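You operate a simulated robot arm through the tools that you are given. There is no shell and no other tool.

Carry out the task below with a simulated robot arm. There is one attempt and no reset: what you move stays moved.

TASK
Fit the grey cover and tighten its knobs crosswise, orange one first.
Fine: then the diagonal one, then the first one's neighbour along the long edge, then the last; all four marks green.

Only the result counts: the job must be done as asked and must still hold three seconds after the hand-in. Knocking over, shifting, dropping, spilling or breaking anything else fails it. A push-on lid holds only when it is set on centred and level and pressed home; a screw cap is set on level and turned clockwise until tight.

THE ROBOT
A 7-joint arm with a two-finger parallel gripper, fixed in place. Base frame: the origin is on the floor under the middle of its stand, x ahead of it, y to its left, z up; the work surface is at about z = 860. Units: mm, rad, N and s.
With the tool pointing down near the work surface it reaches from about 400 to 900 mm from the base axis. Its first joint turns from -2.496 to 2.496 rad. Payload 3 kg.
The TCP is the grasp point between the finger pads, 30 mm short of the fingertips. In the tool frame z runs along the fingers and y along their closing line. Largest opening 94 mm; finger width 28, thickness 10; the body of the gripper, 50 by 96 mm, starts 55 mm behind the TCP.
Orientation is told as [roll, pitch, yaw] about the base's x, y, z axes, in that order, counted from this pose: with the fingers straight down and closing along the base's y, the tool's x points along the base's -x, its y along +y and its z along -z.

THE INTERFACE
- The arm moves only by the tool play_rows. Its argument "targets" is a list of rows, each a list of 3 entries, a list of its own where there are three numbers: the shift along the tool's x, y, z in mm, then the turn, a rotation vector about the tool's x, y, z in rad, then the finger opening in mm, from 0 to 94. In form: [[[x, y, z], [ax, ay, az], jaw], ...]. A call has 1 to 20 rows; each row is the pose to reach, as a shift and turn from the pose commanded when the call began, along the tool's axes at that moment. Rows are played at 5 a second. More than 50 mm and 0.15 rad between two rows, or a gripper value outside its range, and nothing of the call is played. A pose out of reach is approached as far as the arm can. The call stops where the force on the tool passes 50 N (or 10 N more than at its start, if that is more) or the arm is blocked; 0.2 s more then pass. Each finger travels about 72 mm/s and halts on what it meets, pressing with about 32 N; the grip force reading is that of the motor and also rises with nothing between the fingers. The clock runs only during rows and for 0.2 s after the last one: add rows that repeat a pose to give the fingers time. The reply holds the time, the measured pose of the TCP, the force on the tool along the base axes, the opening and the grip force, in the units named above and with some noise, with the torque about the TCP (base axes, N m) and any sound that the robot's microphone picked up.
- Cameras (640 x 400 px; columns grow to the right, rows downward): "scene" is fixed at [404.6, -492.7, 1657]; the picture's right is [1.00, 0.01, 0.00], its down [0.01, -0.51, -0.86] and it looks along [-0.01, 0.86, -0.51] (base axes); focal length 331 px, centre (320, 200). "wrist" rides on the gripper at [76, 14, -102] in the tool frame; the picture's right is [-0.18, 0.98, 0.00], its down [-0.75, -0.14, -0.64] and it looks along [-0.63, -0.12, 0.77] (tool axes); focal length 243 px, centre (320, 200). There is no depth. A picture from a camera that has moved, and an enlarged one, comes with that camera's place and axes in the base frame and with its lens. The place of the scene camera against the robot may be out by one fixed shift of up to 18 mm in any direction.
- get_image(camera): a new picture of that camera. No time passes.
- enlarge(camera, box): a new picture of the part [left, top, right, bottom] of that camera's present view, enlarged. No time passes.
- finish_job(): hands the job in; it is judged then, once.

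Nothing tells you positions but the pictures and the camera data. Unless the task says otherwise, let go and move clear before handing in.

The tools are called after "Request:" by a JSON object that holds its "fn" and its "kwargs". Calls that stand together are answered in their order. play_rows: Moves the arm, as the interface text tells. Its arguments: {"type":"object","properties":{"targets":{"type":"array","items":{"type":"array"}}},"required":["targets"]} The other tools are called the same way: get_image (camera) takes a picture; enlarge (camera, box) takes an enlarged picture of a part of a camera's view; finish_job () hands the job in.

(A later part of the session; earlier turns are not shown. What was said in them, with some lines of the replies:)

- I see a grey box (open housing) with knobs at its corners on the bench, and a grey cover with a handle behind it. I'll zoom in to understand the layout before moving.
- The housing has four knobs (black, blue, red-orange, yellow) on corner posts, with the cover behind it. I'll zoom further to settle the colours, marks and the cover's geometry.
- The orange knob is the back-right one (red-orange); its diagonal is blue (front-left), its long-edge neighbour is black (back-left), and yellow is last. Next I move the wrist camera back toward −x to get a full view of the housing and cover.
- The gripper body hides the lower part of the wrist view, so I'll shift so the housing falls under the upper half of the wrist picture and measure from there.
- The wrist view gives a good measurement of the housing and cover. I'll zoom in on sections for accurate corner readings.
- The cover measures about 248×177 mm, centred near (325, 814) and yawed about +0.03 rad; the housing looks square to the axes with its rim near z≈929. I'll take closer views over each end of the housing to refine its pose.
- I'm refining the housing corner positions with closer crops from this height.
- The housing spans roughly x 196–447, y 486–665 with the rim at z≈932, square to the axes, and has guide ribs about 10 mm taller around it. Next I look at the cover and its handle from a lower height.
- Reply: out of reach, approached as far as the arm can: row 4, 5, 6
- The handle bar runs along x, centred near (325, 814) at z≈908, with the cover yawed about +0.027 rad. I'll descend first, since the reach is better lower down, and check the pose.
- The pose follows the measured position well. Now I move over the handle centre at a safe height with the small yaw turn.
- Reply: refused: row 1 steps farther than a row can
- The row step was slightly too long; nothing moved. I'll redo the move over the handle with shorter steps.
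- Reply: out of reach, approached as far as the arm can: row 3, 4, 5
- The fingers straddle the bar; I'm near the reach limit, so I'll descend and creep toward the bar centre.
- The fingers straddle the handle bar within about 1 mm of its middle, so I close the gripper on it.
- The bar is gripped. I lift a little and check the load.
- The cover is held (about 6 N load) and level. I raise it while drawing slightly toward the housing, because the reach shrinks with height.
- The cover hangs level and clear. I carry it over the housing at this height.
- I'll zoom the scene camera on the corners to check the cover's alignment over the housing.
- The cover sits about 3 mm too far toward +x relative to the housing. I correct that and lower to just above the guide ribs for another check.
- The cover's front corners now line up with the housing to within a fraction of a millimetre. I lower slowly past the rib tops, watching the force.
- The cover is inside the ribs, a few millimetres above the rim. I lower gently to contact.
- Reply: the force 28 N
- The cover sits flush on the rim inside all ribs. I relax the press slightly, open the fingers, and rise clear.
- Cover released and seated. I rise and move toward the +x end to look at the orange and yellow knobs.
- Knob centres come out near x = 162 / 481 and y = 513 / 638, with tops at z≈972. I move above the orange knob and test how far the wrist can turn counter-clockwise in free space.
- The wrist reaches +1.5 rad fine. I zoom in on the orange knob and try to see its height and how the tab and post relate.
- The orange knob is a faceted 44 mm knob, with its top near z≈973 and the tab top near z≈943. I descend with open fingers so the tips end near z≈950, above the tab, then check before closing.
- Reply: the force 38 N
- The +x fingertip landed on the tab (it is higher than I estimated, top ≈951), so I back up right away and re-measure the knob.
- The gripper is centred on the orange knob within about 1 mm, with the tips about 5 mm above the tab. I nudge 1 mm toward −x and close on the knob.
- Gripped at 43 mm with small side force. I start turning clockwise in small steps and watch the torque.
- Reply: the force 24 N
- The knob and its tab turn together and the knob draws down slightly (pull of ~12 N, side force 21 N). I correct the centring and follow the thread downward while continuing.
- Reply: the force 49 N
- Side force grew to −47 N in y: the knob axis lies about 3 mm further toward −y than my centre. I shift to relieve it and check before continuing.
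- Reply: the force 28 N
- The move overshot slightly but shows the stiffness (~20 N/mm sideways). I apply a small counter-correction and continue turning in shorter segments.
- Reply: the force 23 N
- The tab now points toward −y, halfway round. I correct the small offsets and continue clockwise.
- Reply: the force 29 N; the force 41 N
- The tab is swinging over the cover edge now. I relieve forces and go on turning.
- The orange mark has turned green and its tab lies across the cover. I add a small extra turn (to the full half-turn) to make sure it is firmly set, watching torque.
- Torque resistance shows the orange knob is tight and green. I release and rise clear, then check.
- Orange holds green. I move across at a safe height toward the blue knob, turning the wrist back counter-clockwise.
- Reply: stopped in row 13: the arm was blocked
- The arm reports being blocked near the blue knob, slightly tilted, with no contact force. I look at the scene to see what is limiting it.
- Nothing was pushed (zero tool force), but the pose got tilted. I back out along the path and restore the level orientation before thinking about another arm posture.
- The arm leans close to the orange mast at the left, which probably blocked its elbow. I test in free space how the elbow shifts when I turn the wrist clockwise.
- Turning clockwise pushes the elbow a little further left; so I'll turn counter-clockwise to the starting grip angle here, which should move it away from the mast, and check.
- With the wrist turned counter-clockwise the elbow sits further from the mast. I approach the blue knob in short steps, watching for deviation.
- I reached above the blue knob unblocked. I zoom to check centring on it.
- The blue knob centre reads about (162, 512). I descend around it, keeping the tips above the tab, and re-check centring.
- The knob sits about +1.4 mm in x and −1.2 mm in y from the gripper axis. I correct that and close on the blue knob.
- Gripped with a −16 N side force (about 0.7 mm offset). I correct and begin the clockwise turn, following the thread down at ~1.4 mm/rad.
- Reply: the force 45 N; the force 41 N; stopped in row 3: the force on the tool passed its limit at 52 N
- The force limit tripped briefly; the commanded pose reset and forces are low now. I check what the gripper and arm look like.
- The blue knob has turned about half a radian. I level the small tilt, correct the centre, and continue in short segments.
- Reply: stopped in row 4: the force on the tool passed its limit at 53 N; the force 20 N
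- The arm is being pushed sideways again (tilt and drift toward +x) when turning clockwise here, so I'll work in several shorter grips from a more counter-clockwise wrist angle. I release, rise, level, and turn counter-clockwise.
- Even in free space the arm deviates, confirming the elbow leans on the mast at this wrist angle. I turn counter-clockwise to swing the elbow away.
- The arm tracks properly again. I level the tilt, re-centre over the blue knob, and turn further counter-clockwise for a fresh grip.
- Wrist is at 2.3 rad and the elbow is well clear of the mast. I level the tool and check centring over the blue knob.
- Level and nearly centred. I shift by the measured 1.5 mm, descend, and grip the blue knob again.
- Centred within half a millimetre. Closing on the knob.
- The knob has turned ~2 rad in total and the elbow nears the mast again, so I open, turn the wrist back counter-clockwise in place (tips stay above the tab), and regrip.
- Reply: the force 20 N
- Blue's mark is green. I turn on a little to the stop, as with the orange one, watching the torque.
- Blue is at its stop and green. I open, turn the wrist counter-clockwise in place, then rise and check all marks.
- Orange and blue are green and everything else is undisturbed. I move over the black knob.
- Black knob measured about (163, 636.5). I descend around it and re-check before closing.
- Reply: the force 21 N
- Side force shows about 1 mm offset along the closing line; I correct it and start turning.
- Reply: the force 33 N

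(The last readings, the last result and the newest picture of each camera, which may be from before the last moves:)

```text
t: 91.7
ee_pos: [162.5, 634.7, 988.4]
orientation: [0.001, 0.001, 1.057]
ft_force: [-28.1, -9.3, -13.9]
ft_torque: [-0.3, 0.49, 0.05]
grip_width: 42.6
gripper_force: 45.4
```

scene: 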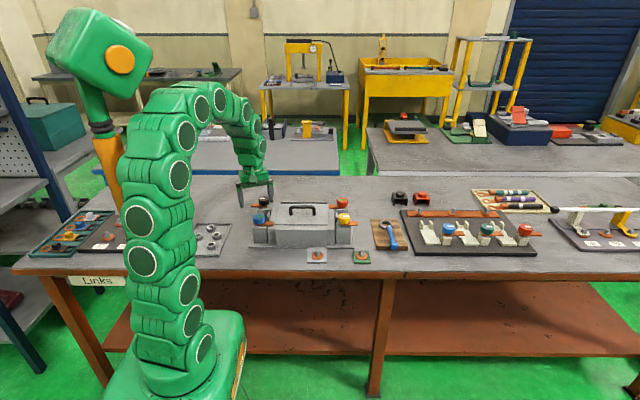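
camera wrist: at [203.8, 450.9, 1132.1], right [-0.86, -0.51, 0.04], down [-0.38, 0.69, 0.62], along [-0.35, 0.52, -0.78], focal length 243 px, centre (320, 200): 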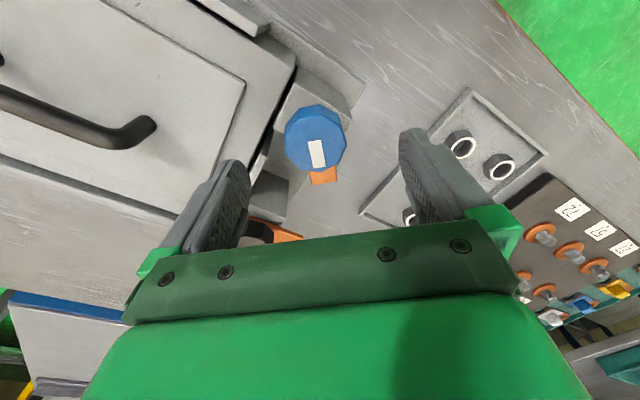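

Request:
{"fn": "play_rows", "kwargs": {"targets": [[[0.8, 0.7, 0.3], [0, 0, 0], 30], [[0.8, 0.7, 0.4], [0, 0, 0.1], 30], [[0.8, 0.7, 0.55], [0, 0, 0.2], 30], [[0.8, 0.7, 0.7], [0, 0, 0.3], 30], [[0.8, 0.7, 0.8], [0, 0, 0.4], 30], [[0.8, 0.7, 0.8], [0, 0, 0.4], 30]]}}

Request:
{"fn": "enlarge", "kwargs": {"camera": "scene", "box": [30, 60, 350, 260]}}

```text
t: 93.1
ee_pos: [162.7, 635.9, 988.3]
orientation: [0.001, -0.002, 0.653]
ft_force: [-18.0, 17.2, -11.4]
ft_torque: [0.24, 0.39, 0.0]
grip_width: 42.6
gripper_force: 44.9
```

```text
2.00 times, centred on (190, 160) of scene
camera zoom: at [404.6, -492.7, 1657.0], right [1.0, 0.01, 0.0], down [0.01, -0.51, -0.86], along [-0.01, 0.86, -0.51], focal length 662 px, centre (580, 280)
```

zoom: 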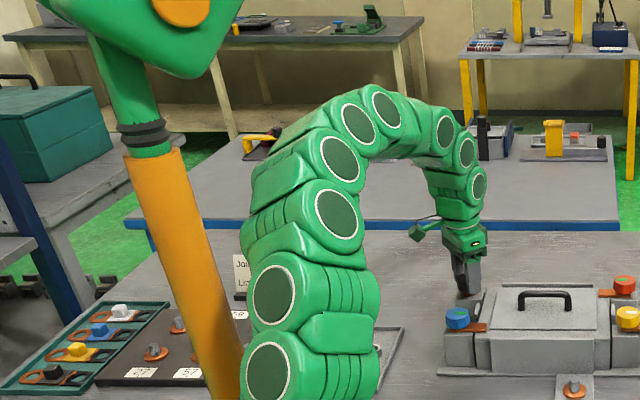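

The elbow is well clear here. I continue with corrections.

Request:
{"fn": "play_rows", "kwargs": {"targets": [[[0.1, 0.9, 0.2], [0, 0, 0], 30], [[0.1, 0.9, 0.35], [0, 0, 0.1], 30], [[0.1, 0.9, 0.5], [0, 0, 0.2], 30], [[0.1, 0.9, 0.65], [0, 0, 0.3], 30], [[0.1, 0.9, 0.75], [0, 0, 0.4], 30], [[0.1, 0.9, 0.75], [0, 0, 0.4], 30]]}}

```text
t: 94.5
ee_pos: [160.9, 635.9, 986.4]
orientation: [0.003, 0.0, 0.255]
ft_force: [-14.2, 11.7, 18.8]
ft_torque: [0.21, 0.35, -0.03]
grip_width: 42.8
gripper_force: 44.9
```

Request:
{"fn": "play_rows", "kwargs": {"targets": [[[0.35, 0.6, -0.25], [0, 0, 0], 30], [[0.35, 0.6, -0.1], [0, 0, 0.1], 30], [[0.35, 0.6, 0], [0, 0, 0.2], 30], [[0.35, 0.6, 0.1], [0, 0, 0.3], 30], [[0.35, 0.6, 0.2], [0, 0, 0.4], 30], [[0.35, 0.6, 0.2], [0, 0, 0.4], 30]]}}

```text
t: 95.9
ee_pos: [161.1, 636.5, 986.3]
orientation: [0.002, 0.002, -0.144]
ft_force: [-4.3, 22.1, 5.4]
ft_torque: [0.45, -0.23, 0.01]
grip_width: 42.7
gripper_force: 45.0
```

Request:
{"fn": "play_rows", "kwargs": {"targets": [[[0.3, 0.8, 0], [0, 0, 0], 30], [[0.3, 0.8, 0.1], [0, 0, 0.1], 30], [[0.3, 0.8, 0.2], [0, 0, 0.2], 30], [[0.3, 0.8, 0.35], [0, 0, 0.3], 30], [[0.3, 0.8, 0.5], [0, 0, 0.4], 30], [[0.3, 0.8, 0.5], [0, 0, 0.4], 30]]}}

```text
t: 97.3
ee_pos: [160.9, 637.2, 986.2]
orientation: [0.0, -0.001, -0.545]
ft_force: [6.3, 15.4, -3.2]
ft_torque: [0.0, -0.56, 0.01]
grip_width: 42.6
gripper_force: 44.6
```

Request:
{"fn": "play_rows", "kwargs": {"targets": [[[0.05, 0.6, 0.1], [0, 0, 0.1], 30], [[0.05, 0.6, 0.2], [0, 0, 0.2], 30], [[0.05, 0.6, 0.35], [0, 0, 0.3], 30], [[0.05, 0.6, 0.5], [0, 0, 0.4], 30], [[0.05, 0.6, 0.5], [0, 0, 0.4], 30]]}}

Request:
{"fn": "enlarge", "kwargs": {"camera": "wrist", "box": [220, 110, 420, 235]}}

Request:
{"fn": "enlarge", "kwargs": {"camera": "scene", "box": [30, 60, 350, 260]}}

```text
t: 98.5
ee_pos: [161.9, 638.5, 984.5]
orientation: [0.002, -0.001, -0.944]
ft_force: [8.1, 9.5, -11.3]
ft_torque: [-0.19, -0.46, -0.06]
grip_width: 42.8
gripper_force: 45.0
```

```text
3.20 times, centred on (320, 172) of wrist
camera zoom: at [128.1, 707.6, 1086.9], right [0.9, 0.43, 0.0], down [0.33, -0.69, 0.64], along [0.27, -0.58, -0.77], focal length 776 px, centre (320, 288)
```

zoom: 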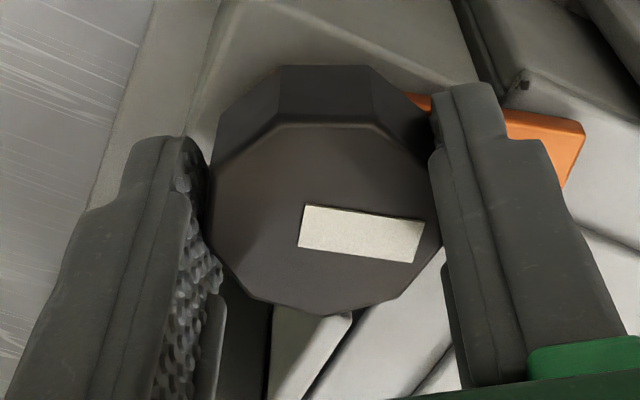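

```text
2.00 times, centred on (190, 160) of scene
camera zoom: at [404.6, -492.7, 1657.0], right [1.0, 0.01, 0.0], down [0.01, -0.51, -0.86], along [-0.01, 0.86, -0.51], focal length 662 px, centre (580, 280)
```

zoom: 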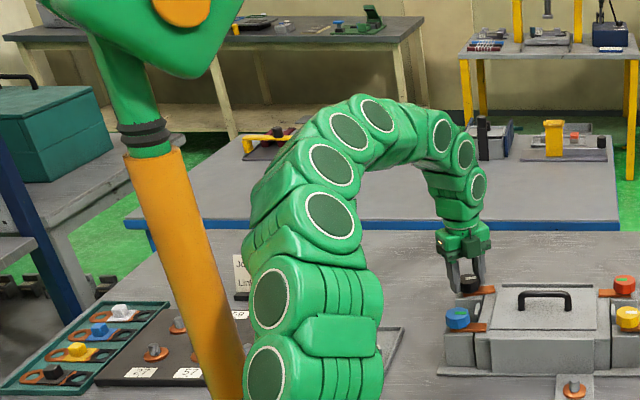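

Request:
{"fn": "play_rows", "kwargs": {"targets": [[[0.15, 0.4, 0.2], [0, 0, 0.06], 30], [[0.15, 0.4, 0.3], [0, 0, 0.12], 30], [[0.15, 0.4, 0.4], [0, 0, 0.18], 30], [[0.15, 0.4, 0.4], [0, 0, 0.18], 30]]}}

Request:
{"fn": "enlarge", "kwargs": {"camera": "wrist", "box": [220, 110, 420, 235]}}

```text
t: 99.5
ee_pos: [161.4, 638.0, 983.9]
orientation: [0.001, 0.001, -1.125]
ft_force: [6.0, 7.7, -8.2]
ft_torque: [0.2, -0.1, 0.0]
grip_width: 42.9
gripper_force: 45.0
```

```text
3.20 times, centred on (320, 172) of wrist
camera zoom: at [141.4, 712.5, 1086.8], right [0.97, 0.26, 0.0], down [0.2, -0.74, 0.64], along [0.17, -0.62, -0.77], focal length 776 px, centre (320, 288)
```

zoom: 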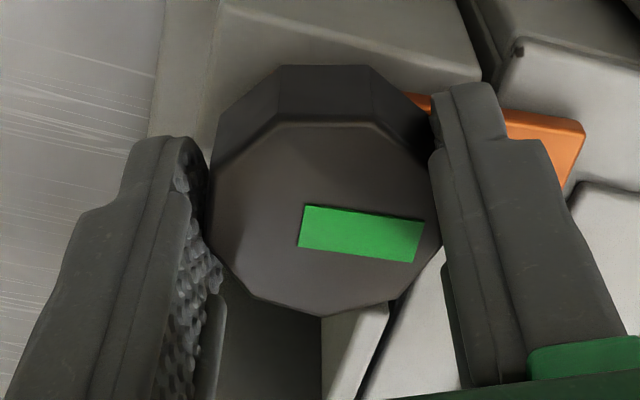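

Black's mark is green. I add the last bit to the stop.

Request:
{"fn": "play_rows", "kwargs": {"targets": [[[0, 0.2, 0.1], [0, 0, 0.03], 30], [[0, 0.2, 0.15], [0, 0, 0.07], 30], [[0, 0.2, 0.15], [0, 0, 0.07], 30]]}}

Request:
{"fn": "enlarge", "kwargs": {"camera": "wrist", "box": [220, 110, 420, 235]}}

```text
t: 100.3
ee_pos: [163.0, 637.4, 984.8]
orientation: [0.001, 0.001, -1.194]
ft_force: [2.2, 1.8, -2.0]
ft_torque: [-0.17, 0.06, -0.03]
grip_width: 42.8
gripper_force: 44.8
```

```text
3.20 times, centred on (320, 172) of wrist
camera zoom: at [146.8, 713.9, 1086.7], right [0.98, 0.19, 0.0], down [0.15, -0.75, 0.64], along [0.12, -0.63, -0.77], focal length 776 px, centre (320, 288)
```

zoom: 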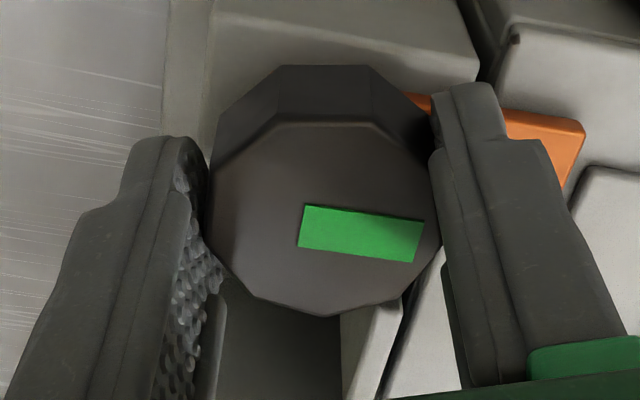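

Request:
{"fn": "play_rows", "kwargs": {"targets": [[[0, 0, 0], [0, 0, 0.03], 30], [[0, 0, 0], [0, 0, 0.06], 30], [[0, 0, 0], [0, 0, 0.06], 30]]}}

Request:
{"fn": "enlarge", "kwargs": {"camera": "wrist", "box": [220, 110, 420, 235]}}

```text
t: 101.1
ee_pos: [162.0, 637.3, 984.2]
orientation: [0.001, 0.002, -1.254]
ft_force: [1.4, 6.8, 0.0]
ft_torque: [0.01, -0.11, 0.83]
grip_width: 42.8
gripper_force: 45.0
```

```text
3.20 times, centred on (320, 172) of wrist
camera zoom: at [151.3, 714.8, 1086.7], right [0.99, 0.13, 0.0], down [0.1, -0.76, 0.64], along [0.08, -0.64, -0.77], focal length 776 px, centre (320, 288)
```

zoom: 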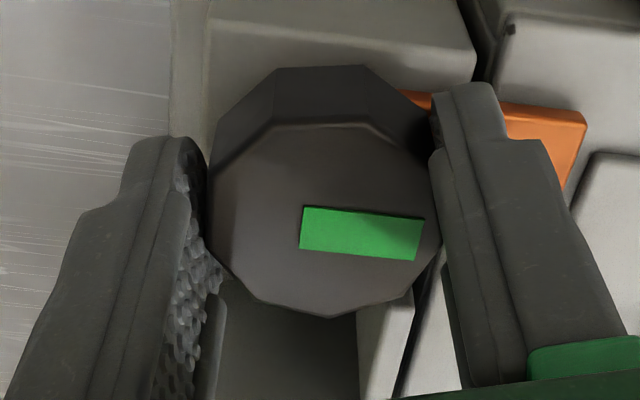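

Black is at its stop (0.83 N·m) and green. I release, rise, and verify.

Request:
{"fn": "play_rows", "kwargs": {"targets": [[[0, 0, 0], [0, 0, 0], 70], [[0, 0, 0], [0, 0, 0], 94], [[0, 0, 0], [0, 0, 0], 94], [[0, 0, -25], [0, 0, 0], 94], [[0, 0, -50], [0, 0, 0], 94], [[0, 0, -80], [0, 0, 0], 94], [[0, 0, -80], [0, 0, 0], 94]]}}

Request:
{"fn": "enlarge", "kwargs": {"camera": "scene", "box": [220, 170, 380, 270]}}

```text
t: 102.7
ee_pos: [162.2, 638.0, 1065.4]
orientation: [-0.002, 0.0, -1.251]
ft_force: [-0.6, -0.1, -0.2]
ft_torque: [-0.01, -0.02, -0.02]
grip_width: 94.0
gripper_force: 0.0
```

```text
4.00 times, centred on (300, 220) of scene
camera zoom: at [404.6, -492.7, 1657.0], right [1.0, 0.01, 0.0], down [0.01, -0.51, -0.86], along [-0.01, 0.86, -0.51], focal length 1324 px, centre (400, 120)
```

zoom: 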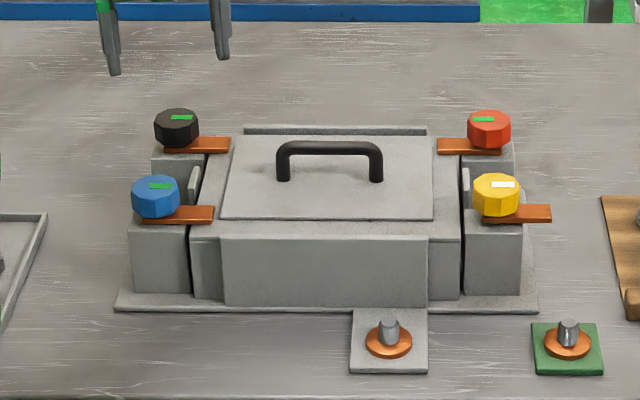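

Three marks are green. I travel over to the yellow knob at safe height, turning the wrist back counter-clockwise on the way.

Request:
{"fn": "play_rows", "kwargs": {"targets": [[[-10.9, 13.0, 0], [0, 0, -0.14], 94], [[-21.8, 26.0, 0], [0, 0, -0.28], 94], [[-32.6, 39.1, 0], [0, 0, -0.42], 94], [[-43.5, 52.1, 0], [0, 0, -0.56], 94], [[-54.4, 65.1, 0], [0, 0, -0.7], 94], [[-65.3, 78.2, 0], [0, 0, -0.84], 94], [[-76.1, 91.2, 0], [0, 0, -0.98], 94], [[-87.0, 104.2, 0], [0, 0, -1.12], 94], [[-97.9, 117.2, 0], [0, 0, -1.26], 94], [[-108.8, 130.3, 0], [0, 0, -1.4], 94], [[-119.6, 143.3, 0], [0, 0, -1.54], 94], [[-130.5, 156.3, 0], [0, 0, -1.68], 94], [[-141.4, 169.3, 0], [0, 0, -1.82], 94], [[-152.3, 182.4, 0], [0, 0, -1.96], 94], [[-163.1, 195.4, 0], [0, 0, -2.1], 94], [[-174, 208.4, 0], [0, 0, -2.24], 94], [[-184.9, 221.4, 0], [0, 0, -2.38], 94], [[-195.8, 234.5, 0], [0, 0, -2.52], 94], [[-206.6, 247.5, 0], [0, 0, -2.66], 94], [[-217.5, 260.5, 0], [0, 0, -2.8], 94]]}}

Request:
{"fn": "get_image", "kwargs": {"camera": "wrist"}}

Request:
{"fn": "get_image", "kwargs": {"camera": "scene"}}

```text
t: 106.9
ee_pos: [478.1, 512.8, 1064.2]
orientation: [0.001, -0.001, 1.548]
ft_force: [-0.6, 0.6, -0.7]
ft_torque: [0.01, -0.03, 0.0]
grip_width: 94.0
gripper_force: 0.1
```

```text
taken
camera wrist: at [461.4, 436.1, 1167.2], right [-0.98, 0.21, 0.0], down [0.16, 0.75, 0.64], along [0.13, 0.63, -0.77], focal length 243 px, centre (320, 200)
```

wrist: 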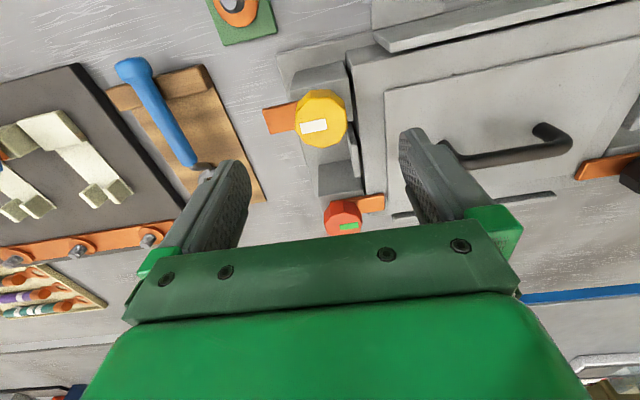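

```text
taken
```

scene: 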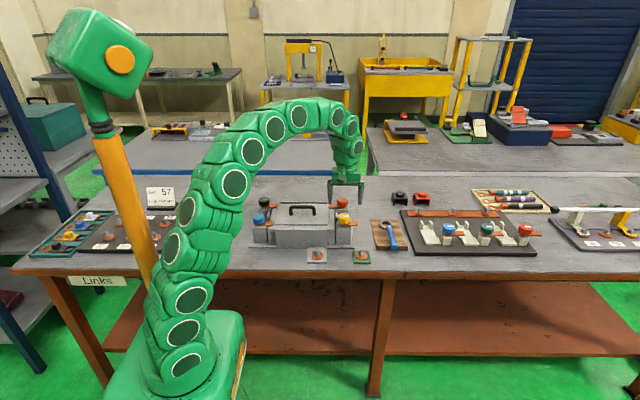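

Request:
{"fn": "enlarge", "kwargs": {"camera": "wrist", "box": [240, 70, 400, 170]}}

Request:
{"fn": "enlarge", "kwargs": {"camera": "scene", "box": [310, 170, 390, 220]}}

```text
4.00 times, centred on (320, 120) of wrist
camera zoom: at [461.4, 436.1, 1167.2], right [-0.98, 0.21, 0.0], down [0.16, 0.75, 0.64], along [0.13, 0.63, -0.77], focal length 970 px, centre (320, 520)
```

zoom: 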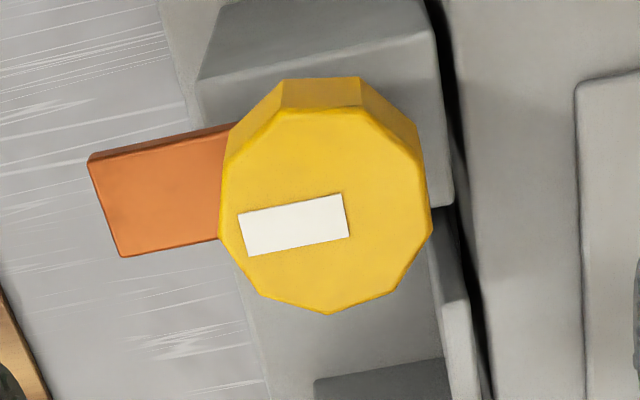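

```text
8.00 times, centred on (350, 195) of scene
camera zoom: at [404.6, -492.7, 1657.0], right [1.0, 0.01, 0.0], down [0.01, -0.51, -0.86], along [-0.01, 0.86, -0.51], focal length 2648 px, centre (80, 240)
```

zoom: 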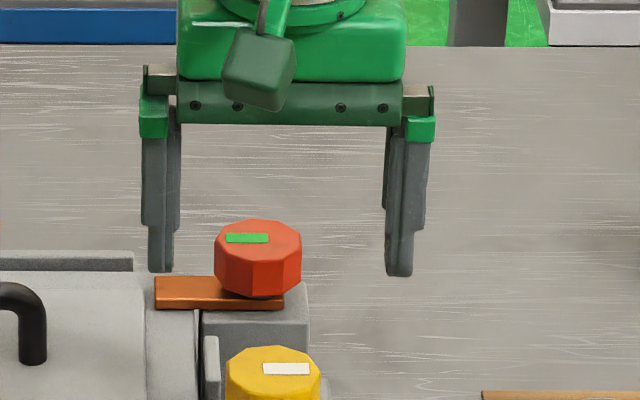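

Yellow knob measured about (477, 512). I descend around it and re-check.

Request:
{"fn": "play_rows", "kwargs": {"targets": [[[0.9, 1.2, 25], [0, 0, 0], 94], [[0.9, 1.2, 50], [0, 0, 0], 94], [[0.9, 1.2, 70], [0, 0, 0], 94], [[0.9, 1.2, 76], [0, 0, 0], 94], [[0.9, 1.2, 76], [0, 0, 0], 94]]}}

Request:
{"fn": "enlarge", "kwargs": {"camera": "wrist", "box": [220, 110, 420, 235]}}

Request:
{"fn": "enlarge", "kwargs": {"camera": "scene", "box": [310, 180, 374, 220]}}

```text
t: 108.1
ee_pos: [476.8, 512.3, 988.8]
orientation: [-0.002, -0.002, 1.546]
ft_force: [0.3, -0.4, 0.7]
ft_torque: [0.01, -0.02, 0.04]
grip_width: 93.9
gripper_force: 0.0
```

```text
3.20 times, centred on (320, 172) of wrist
camera zoom: at [459.6, 436.0, 1090.7], right [-0.98, 0.21, 0.0], down [0.16, 0.75, 0.64], along [0.13, 0.63, -0.77], focal length 776 px, centre (320, 288)
```

zoom: 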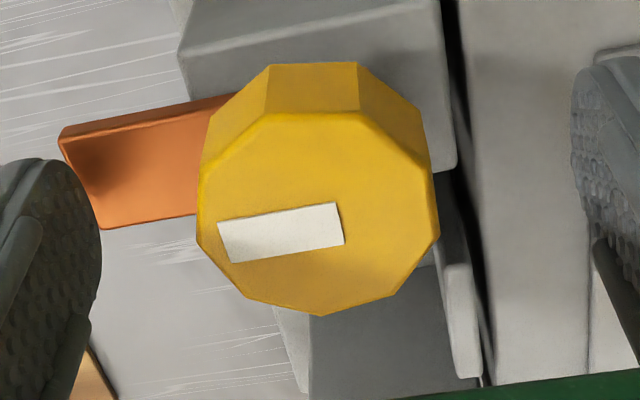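

```text
10.00 times, centred on (342, 200) of scene
camera zoom: at [404.6, -492.7, 1657.0], right [1.0, 0.01, 0.0], down [0.01, -0.51, -0.86], along [-0.01, 0.86, -0.51], focal length 3310 px, centre (100, 200)
```

zoom: 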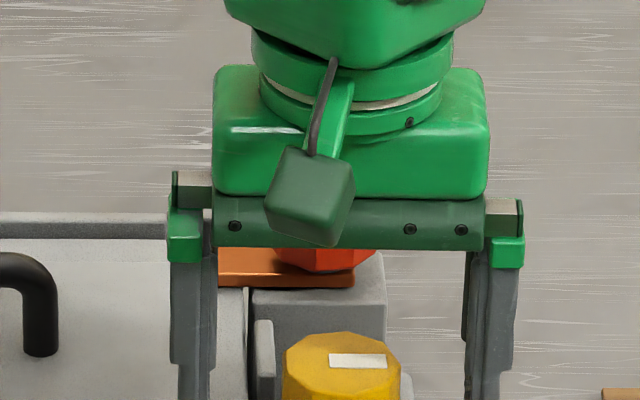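

Centred within ~1 mm; I correct and close on the yellow knob.

Request:
{"fn": "play_rows", "kwargs": {"targets": [[[1.2, -0.5, 0.3], [0, 0, 0], 70], [[1.2, -0.5, 0.3], [0, 0, 0], 50], [[1.2, -0.5, 0.3], [0, 0, 0], 30], [[1.2, -0.5, 0.3], [0, 0, 0], 30], [[1.2, -0.5, 0.3], [0, 0, 0], 30]]}}

```text
t: 109.3
ee_pos: [477.5, 511.2, 988.5]
orientation: [-0.002, -0.002, 1.546]
ft_force: [20.8, 4.1, -2.8]
ft_torque: [0.13, -0.29, -0.03]
grip_width: 42.7
gripper_force: 45.9
```

Request:
{"fn": "play_rows", "kwargs": {"targets": [[[0, -0.9, 0], [0, 0, 0], 30], [[0, -0.9, 0.1], [0, 0, 0.1], 30], [[0, -0.9, 0.2], [0, 0, 0.2], 30], [[0, -0.9, 0.3], [0, 0, 0.3], 30], [[0, -0.9, 0.4], [0, 0, 0.4], 30], [[0, -0.9, 0.4], [0, 0, 0.4], 30]]}}

```text
t: 110.7
ee_pos: [475.9, 510.2, 987.6]
orientation: [0.001, -0.001, 1.146]
ft_force: [-7.9, 6.3, 8.9]
ft_torque: [0.01, 0.22, 0.03]
grip_width: 42.8
gripper_force: 44.3
```

Request:
{"fn": "play_rows", "kwargs": {"targets": [[[-0.1, 0.3, 0], [0, 0, 0.1], 30], [[-0.1, 0.3, 0.1], [0, 0, 0.2], 30], [[-0.1, 0.3, 0.25], [0, 0, 0.3], 30], [[-0.1, 0.3, 0.4], [0, 0, 0.4], 30], [[-0.1, 0.3, 0.5], [0, 0, 0.5], 30], [[-0.1, 0.3, 0.5], [0, 0, 0.5], 30]]}}

```text
t: 112.1
ee_pos: [476.2, 511.2, 987.0]
orientation: [0.0, 0.0, 0.647]
ft_force: [-41.4, 16.8, 2.3]
ft_torque: [0.07, 1.09, 0.11]
grip_width: 42.6
gripper_force: 44.9
```

Request:
{"fn": "play_rows", "kwargs": {"targets": [[[0.5, 0.8, 0], [0, 0, 0], 30], [[1.0, 1.6, 0], [0, 0, 0], 30], [[1.0, 1.6, 0], [0, 0, 0], 30]]}}

```text
t: 112.9
ee_pos: [475.7, 510.6, 987.2]
orientation: [-0.001, -0.001, 0.646]
ft_force: [-17.9, 16.0, -2.0]
ft_torque: [0.46, 0.39, 0.02]
grip_width: 43.2
gripper_force: 44.7
```

Request:
{"fn": "play_rows", "kwargs": {"targets": [[[0.3, 0.9, 0], [0, 0, 0], 30], [[0.3, 0.9, 0.1], [0, 0, 0.1], 30], [[0.3, 0.9, 0.2], [0, 0, 0.2], 30], [[0.3, 0.9, 0.3], [0, 0, 0.3], 30], [[0.3, 0.9, 0.3], [0, 0, 0.3], 30]]}}

```text
t: 114.1
ee_pos: [475.3, 512.1, 987.3]
orientation: [0.0, -0.002, 0.342]
ft_force: [16.5, 14.1, -12.2]
ft_torque: [0.16, -0.65, -0.04]
grip_width: 42.7
gripper_force: 45.3
```

Request:
{"fn": "play_rows", "kwargs": {"targets": [[[-0.7, 0.25, 0.2], [0, 0, 0], 30], [[-0.7, 0.25, 0.35], [0, 0, 0.1], 30], [[-0.7, 0.25, 0.5], [0, 0, 0.2], 30], [[-0.7, 0.25, 0.65], [0, 0, 0.3], 30], [[-0.7, 0.25, 0.8], [0, 0, 0.4], 30], [[-0.7, 0.25, 0.8], [0, 0, 0.4], 30]]}}

```text
t: 115.5
ee_pos: [474.9, 512.9, 986.7]
orientation: [0.003, 0.0, -0.056]
ft_force: [-1.3, 4.6, 4.5]
ft_torque: [0.19, 0.32, -0.03]
grip_width: 42.8
gripper_force: 45.1
```

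Request:
{"fn": "play_rows", "kwargs": {"targets": [[[0, 0.2, 0.1], [0, 0, 0.1], 30], [[0, 0.2, 0.2], [0, 0, 0.2], 30], [[0, 0.2, 0.3], [0, 0, 0.3], 30], [[0, 0.2, 0.45], [0, 0, 0.4], 30], [[0, 0.2, 0.45], [0, 0, 0.4], 30]]}}

```text
t: 116.7
ee_pos: [475.0, 513.6, 985.0]
orientation: [0.001, 0.001, -0.454]
ft_force: [-11.3, 23.1, 5.4]
ft_torque: [0.32, 0.27, 0.05]
grip_width: 42.8
gripper_force: 44.7
```

Request:
{"fn": "play_rows", "kwargs": {"targets": [[[0.7, 0.6, 0], [0, 0, 0], 30], [[0.7, 0.6, 0.1], [0, 0, 0.1], 30], [[0.7, 0.6, 0.2], [0, 0, 0.2], 30], [[0.7, 0.6, 0.3], [0, 0, 0.3], 30], [[0.7, 0.6, 0.4], [0, 0, 0.4], 30], [[0.7, 0.6, 0.4], [0, 0, 0.4], 30]]}}

```text
t: 118.1
ee_pos: [474.4, 513.6, 986.3]
orientation: [0.004, -0.001, -0.853]
ft_force: [8.0, 30.5, -3.0]
ft_torque: [-0.1, -0.75, 0.09]
grip_width: 42.8
gripper_force: 45.4
```

Request:
{"fn": "play_rows", "kwargs": {"targets": [[[0.4, 0.5, 0], [0, 0, 0], 30], [[0.8, 1.0, 0.1], [0, 0, 0.05], 30], [[0.8, 1.0, 0.2], [0, 0, 0.15], 30], [[0.8, 1.0, 0.35], [0, 0, 0.25], 30], [[0.8, 1.0, 0.5], [0, 0, 0.35], 30], [[0.8, 1.0, 0.5], [0, 0, 0.35], 30]]}}

Request:
{"fn": "enlarge", "kwargs": {"camera": "wrist", "box": [220, 110, 420, 235]}}

```text
t: 119.5
ee_pos: [476.0, 515.1, 984.8]
orientation: [0.002, -0.001, -1.206]
ft_force: [19.9, 10.1, -4.4]
ft_torque: [0.15, -0.22, 0.0]
grip_width: 42.5
gripper_force: 45.2
```

```text
3.20 times, centred on (320, 172) of wrist
camera zoom: at [461.2, 590.6, 1087.0], right [0.98, 0.18, 0.0], down [0.14, -0.75, 0.64], along [0.12, -0.63, -0.77], focal length 776 px, centre (320, 288)
```

zoom: 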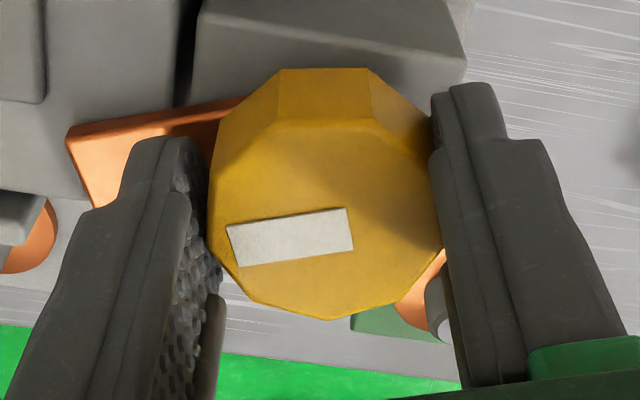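

Request:
{"fn": "play_rows", "kwargs": {"targets": [[[0.1, 0.8, 0], [0, 0, 0], 30], [[0.1, 0.8, 0.15], [0, 0, 0.1], 30], [[0.1, 0.8, 0.3], [0, 0, 0.2], 30], [[0.1, 0.8, 0.4], [0, 0, 0.3], 30], [[0.1, 0.8, 0.4], [0, 0, 0.3], 30]]}}

Request:
{"fn": "enlarge", "kwargs": {"camera": "wrist", "box": [220, 110, 420, 235]}}

```text
t: 120.7
ee_pos: [476.0, 515.6, 985.4]
orientation: [0.001, -0.001, -1.504]
ft_force: [18.1, 0.6, 2.8]
ft_torque: [-0.45, -0.62, 0.01]
grip_width: 42.6
gripper_force: 44.9
```

```text
3.20 times, centred on (320, 172) of wrist
camera zoom: at [484.9, 591.6, 1086.6], right [0.99, -0.12, 0.0], down [-0.09, -0.76, 0.64], along [-0.08, -0.64, -0.77], focal length 776 px, centre (320, 288)
```

zoom: 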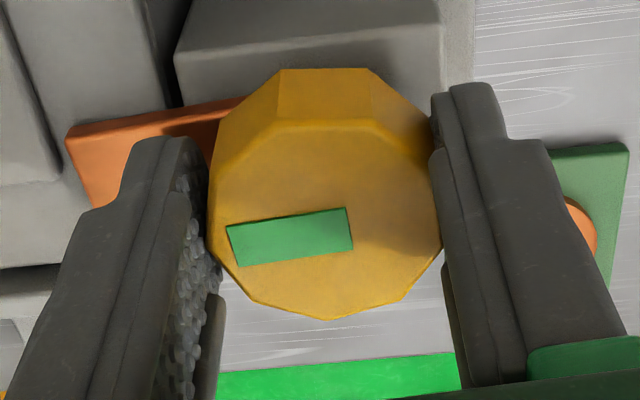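

Yellow's mark is green as well. I turn the last bit to its stop with force correction.

Request:
{"fn": "play_rows", "kwargs": {"targets": [[[0, 0.7, 0], [0, 0, 0.03], 30], [[0, 0.7, 0.05], [0, 0, 0.07], 30], [[0, 0.7, 0.1], [0, 0, 0.11], 30], [[0, 0.7, 0.1], [0, 0, 0.11], 30]]}}

```text
t: 121.7
ee_pos: [476.1, 516.9, 985.0]
orientation: [0.0, 0.001, -1.615]
ft_force: [15.6, 10.5, -3.1]
ft_torque: [0.22, -0.36, 0.83]
grip_width: 43.0
gripper_force: 45.0
```

Torque 0.83 N·m: yellow is at its stop. I release and rise clear, then inspect everything.

Request:
{"fn": "play_rows", "kwargs": {"targets": [[[0, 0, 0], [0, 0, 0], 70], [[0, 0, 0], [0, 0, 0], 94], [[0, 0, 0], [0, 0, 0], 94], [[0, 0, -25], [0, 0, 0], 94], [[0, 0, -55], [0, 0, 0], 94], [[0, 0, -90], [0, 0, 0], 94], [[0, 0, -120], [0, 0, 0], 94], [[0, 0, -120], [0, 0, 0], 94]]}}

Request:
{"fn": "enlarge", "kwargs": {"camera": "scene", "box": [220, 170, 380, 270]}}

Request:
{"fn": "get_image", "kwargs": {"camera": "scene"}}

Request:
{"fn": "get_image", "kwargs": {"camera": "wrist"}}

```text
t: 123.5
ee_pos: [477.2, 514.0, 1104.4]
orientation: [0.0, -0.001, -1.612]
ft_force: [-0.8, 0.6, -0.3]
ft_torque: [0.02, 0.02, 0.01]
grip_width: 94.1
gripper_force: 0.1
```

```text
4.00 times, centred on (300, 220) of scene
camera zoom: at [404.6, -492.7, 1657.0], right [1.0, 0.01, 0.0], down [0.01, -0.51, -0.86], along [-0.01, 0.86, -0.51], focal length 1324 px, centre (400, 120)
```

zoom: 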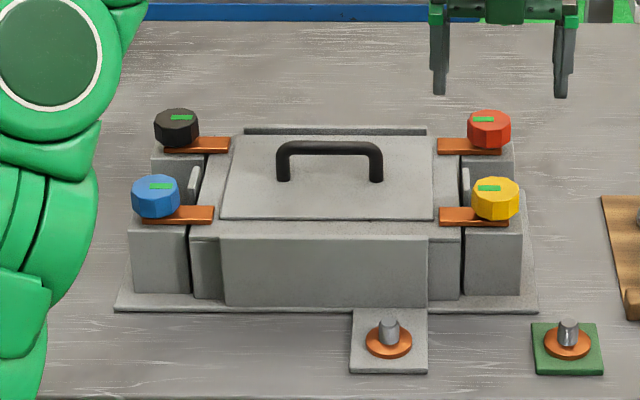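

```text
taken
```

scene: 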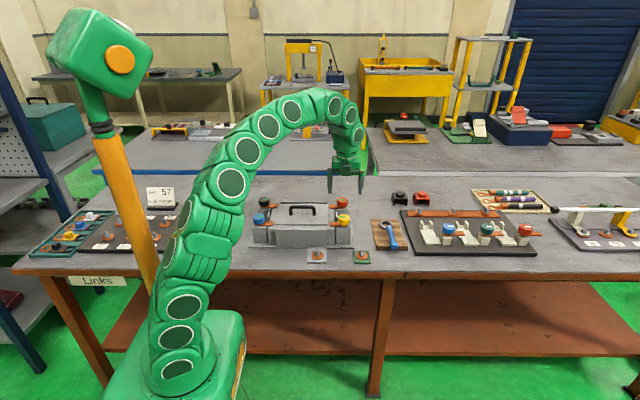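

```text
taken
camera wrist: at [493.7, 590.1, 1207.2], right [0.97, -0.23, 0.0], down [-0.17, -0.75, 0.64], along [-0.15, -0.62, -0.77], focal length 243 px, centre (320, 200)
```

wrist: 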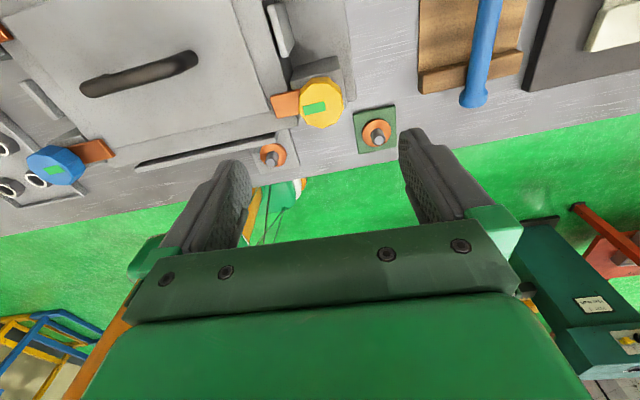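

All four marks show green with the tabs over the cover. One last close look before handing in.

Request:
{"fn": "enlarge", "kwargs": {"camera": "scene", "box": [250, 190, 354, 255]}}

```text
6.15 times, centred on (302, 222) of scene
camera zoom: at [404.6, -492.7, 1657.0], right [1.0, 0.01, 0.0], down [0.01, -0.51, -0.86], along [-0.01, 0.86, -0.51], focal length 2037 px, centre (431, 62)
```

zoom: 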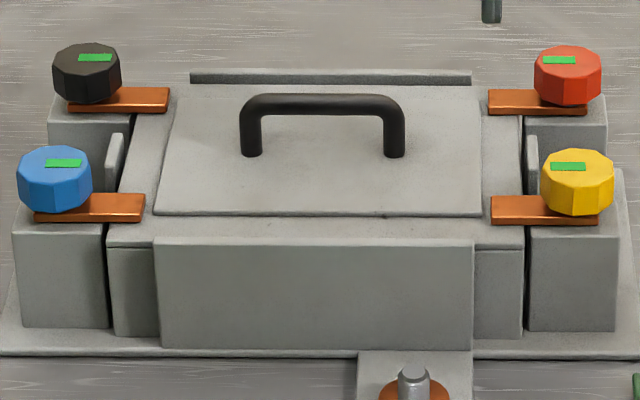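

The cover sits flush, all four tabs clamp it, and every mark is green, tightened in the order orange, blue (diagonal), black (long-edge neighbour), yellow. The arm is clear, so I hand the job in.

Request:
{"fn": "finish_job", "kwargs": {}}

```text
The job is handed in.
```

The job is handed in. The grey cover sits flush on the housing, and all four knob marks are green. I don't have the judging result.

- **Order:** I tightened orange first, then blue (its diagonal), then black (orange's neighbour along the long edge), then yellow.
- **Tightness:** I took each knob a little past the point where its mark turned green. Orange, black and yellow ended against a clear stop. Blue had turned the full half-turn, but its final torque reading was low (about 0.1–0.2 N·m).
- **Contacts on the way:** A fingertip pressed on the orange knob's tab once, at about 38 N. Turning blue also tripped the 50 N force limit twice, and the arm seemed to lean on the orange mast to its left. I backed off each time and finished blue in three grips. The last pictures show nothing moved or knocked over.

The gripper is open and clear of the housing.
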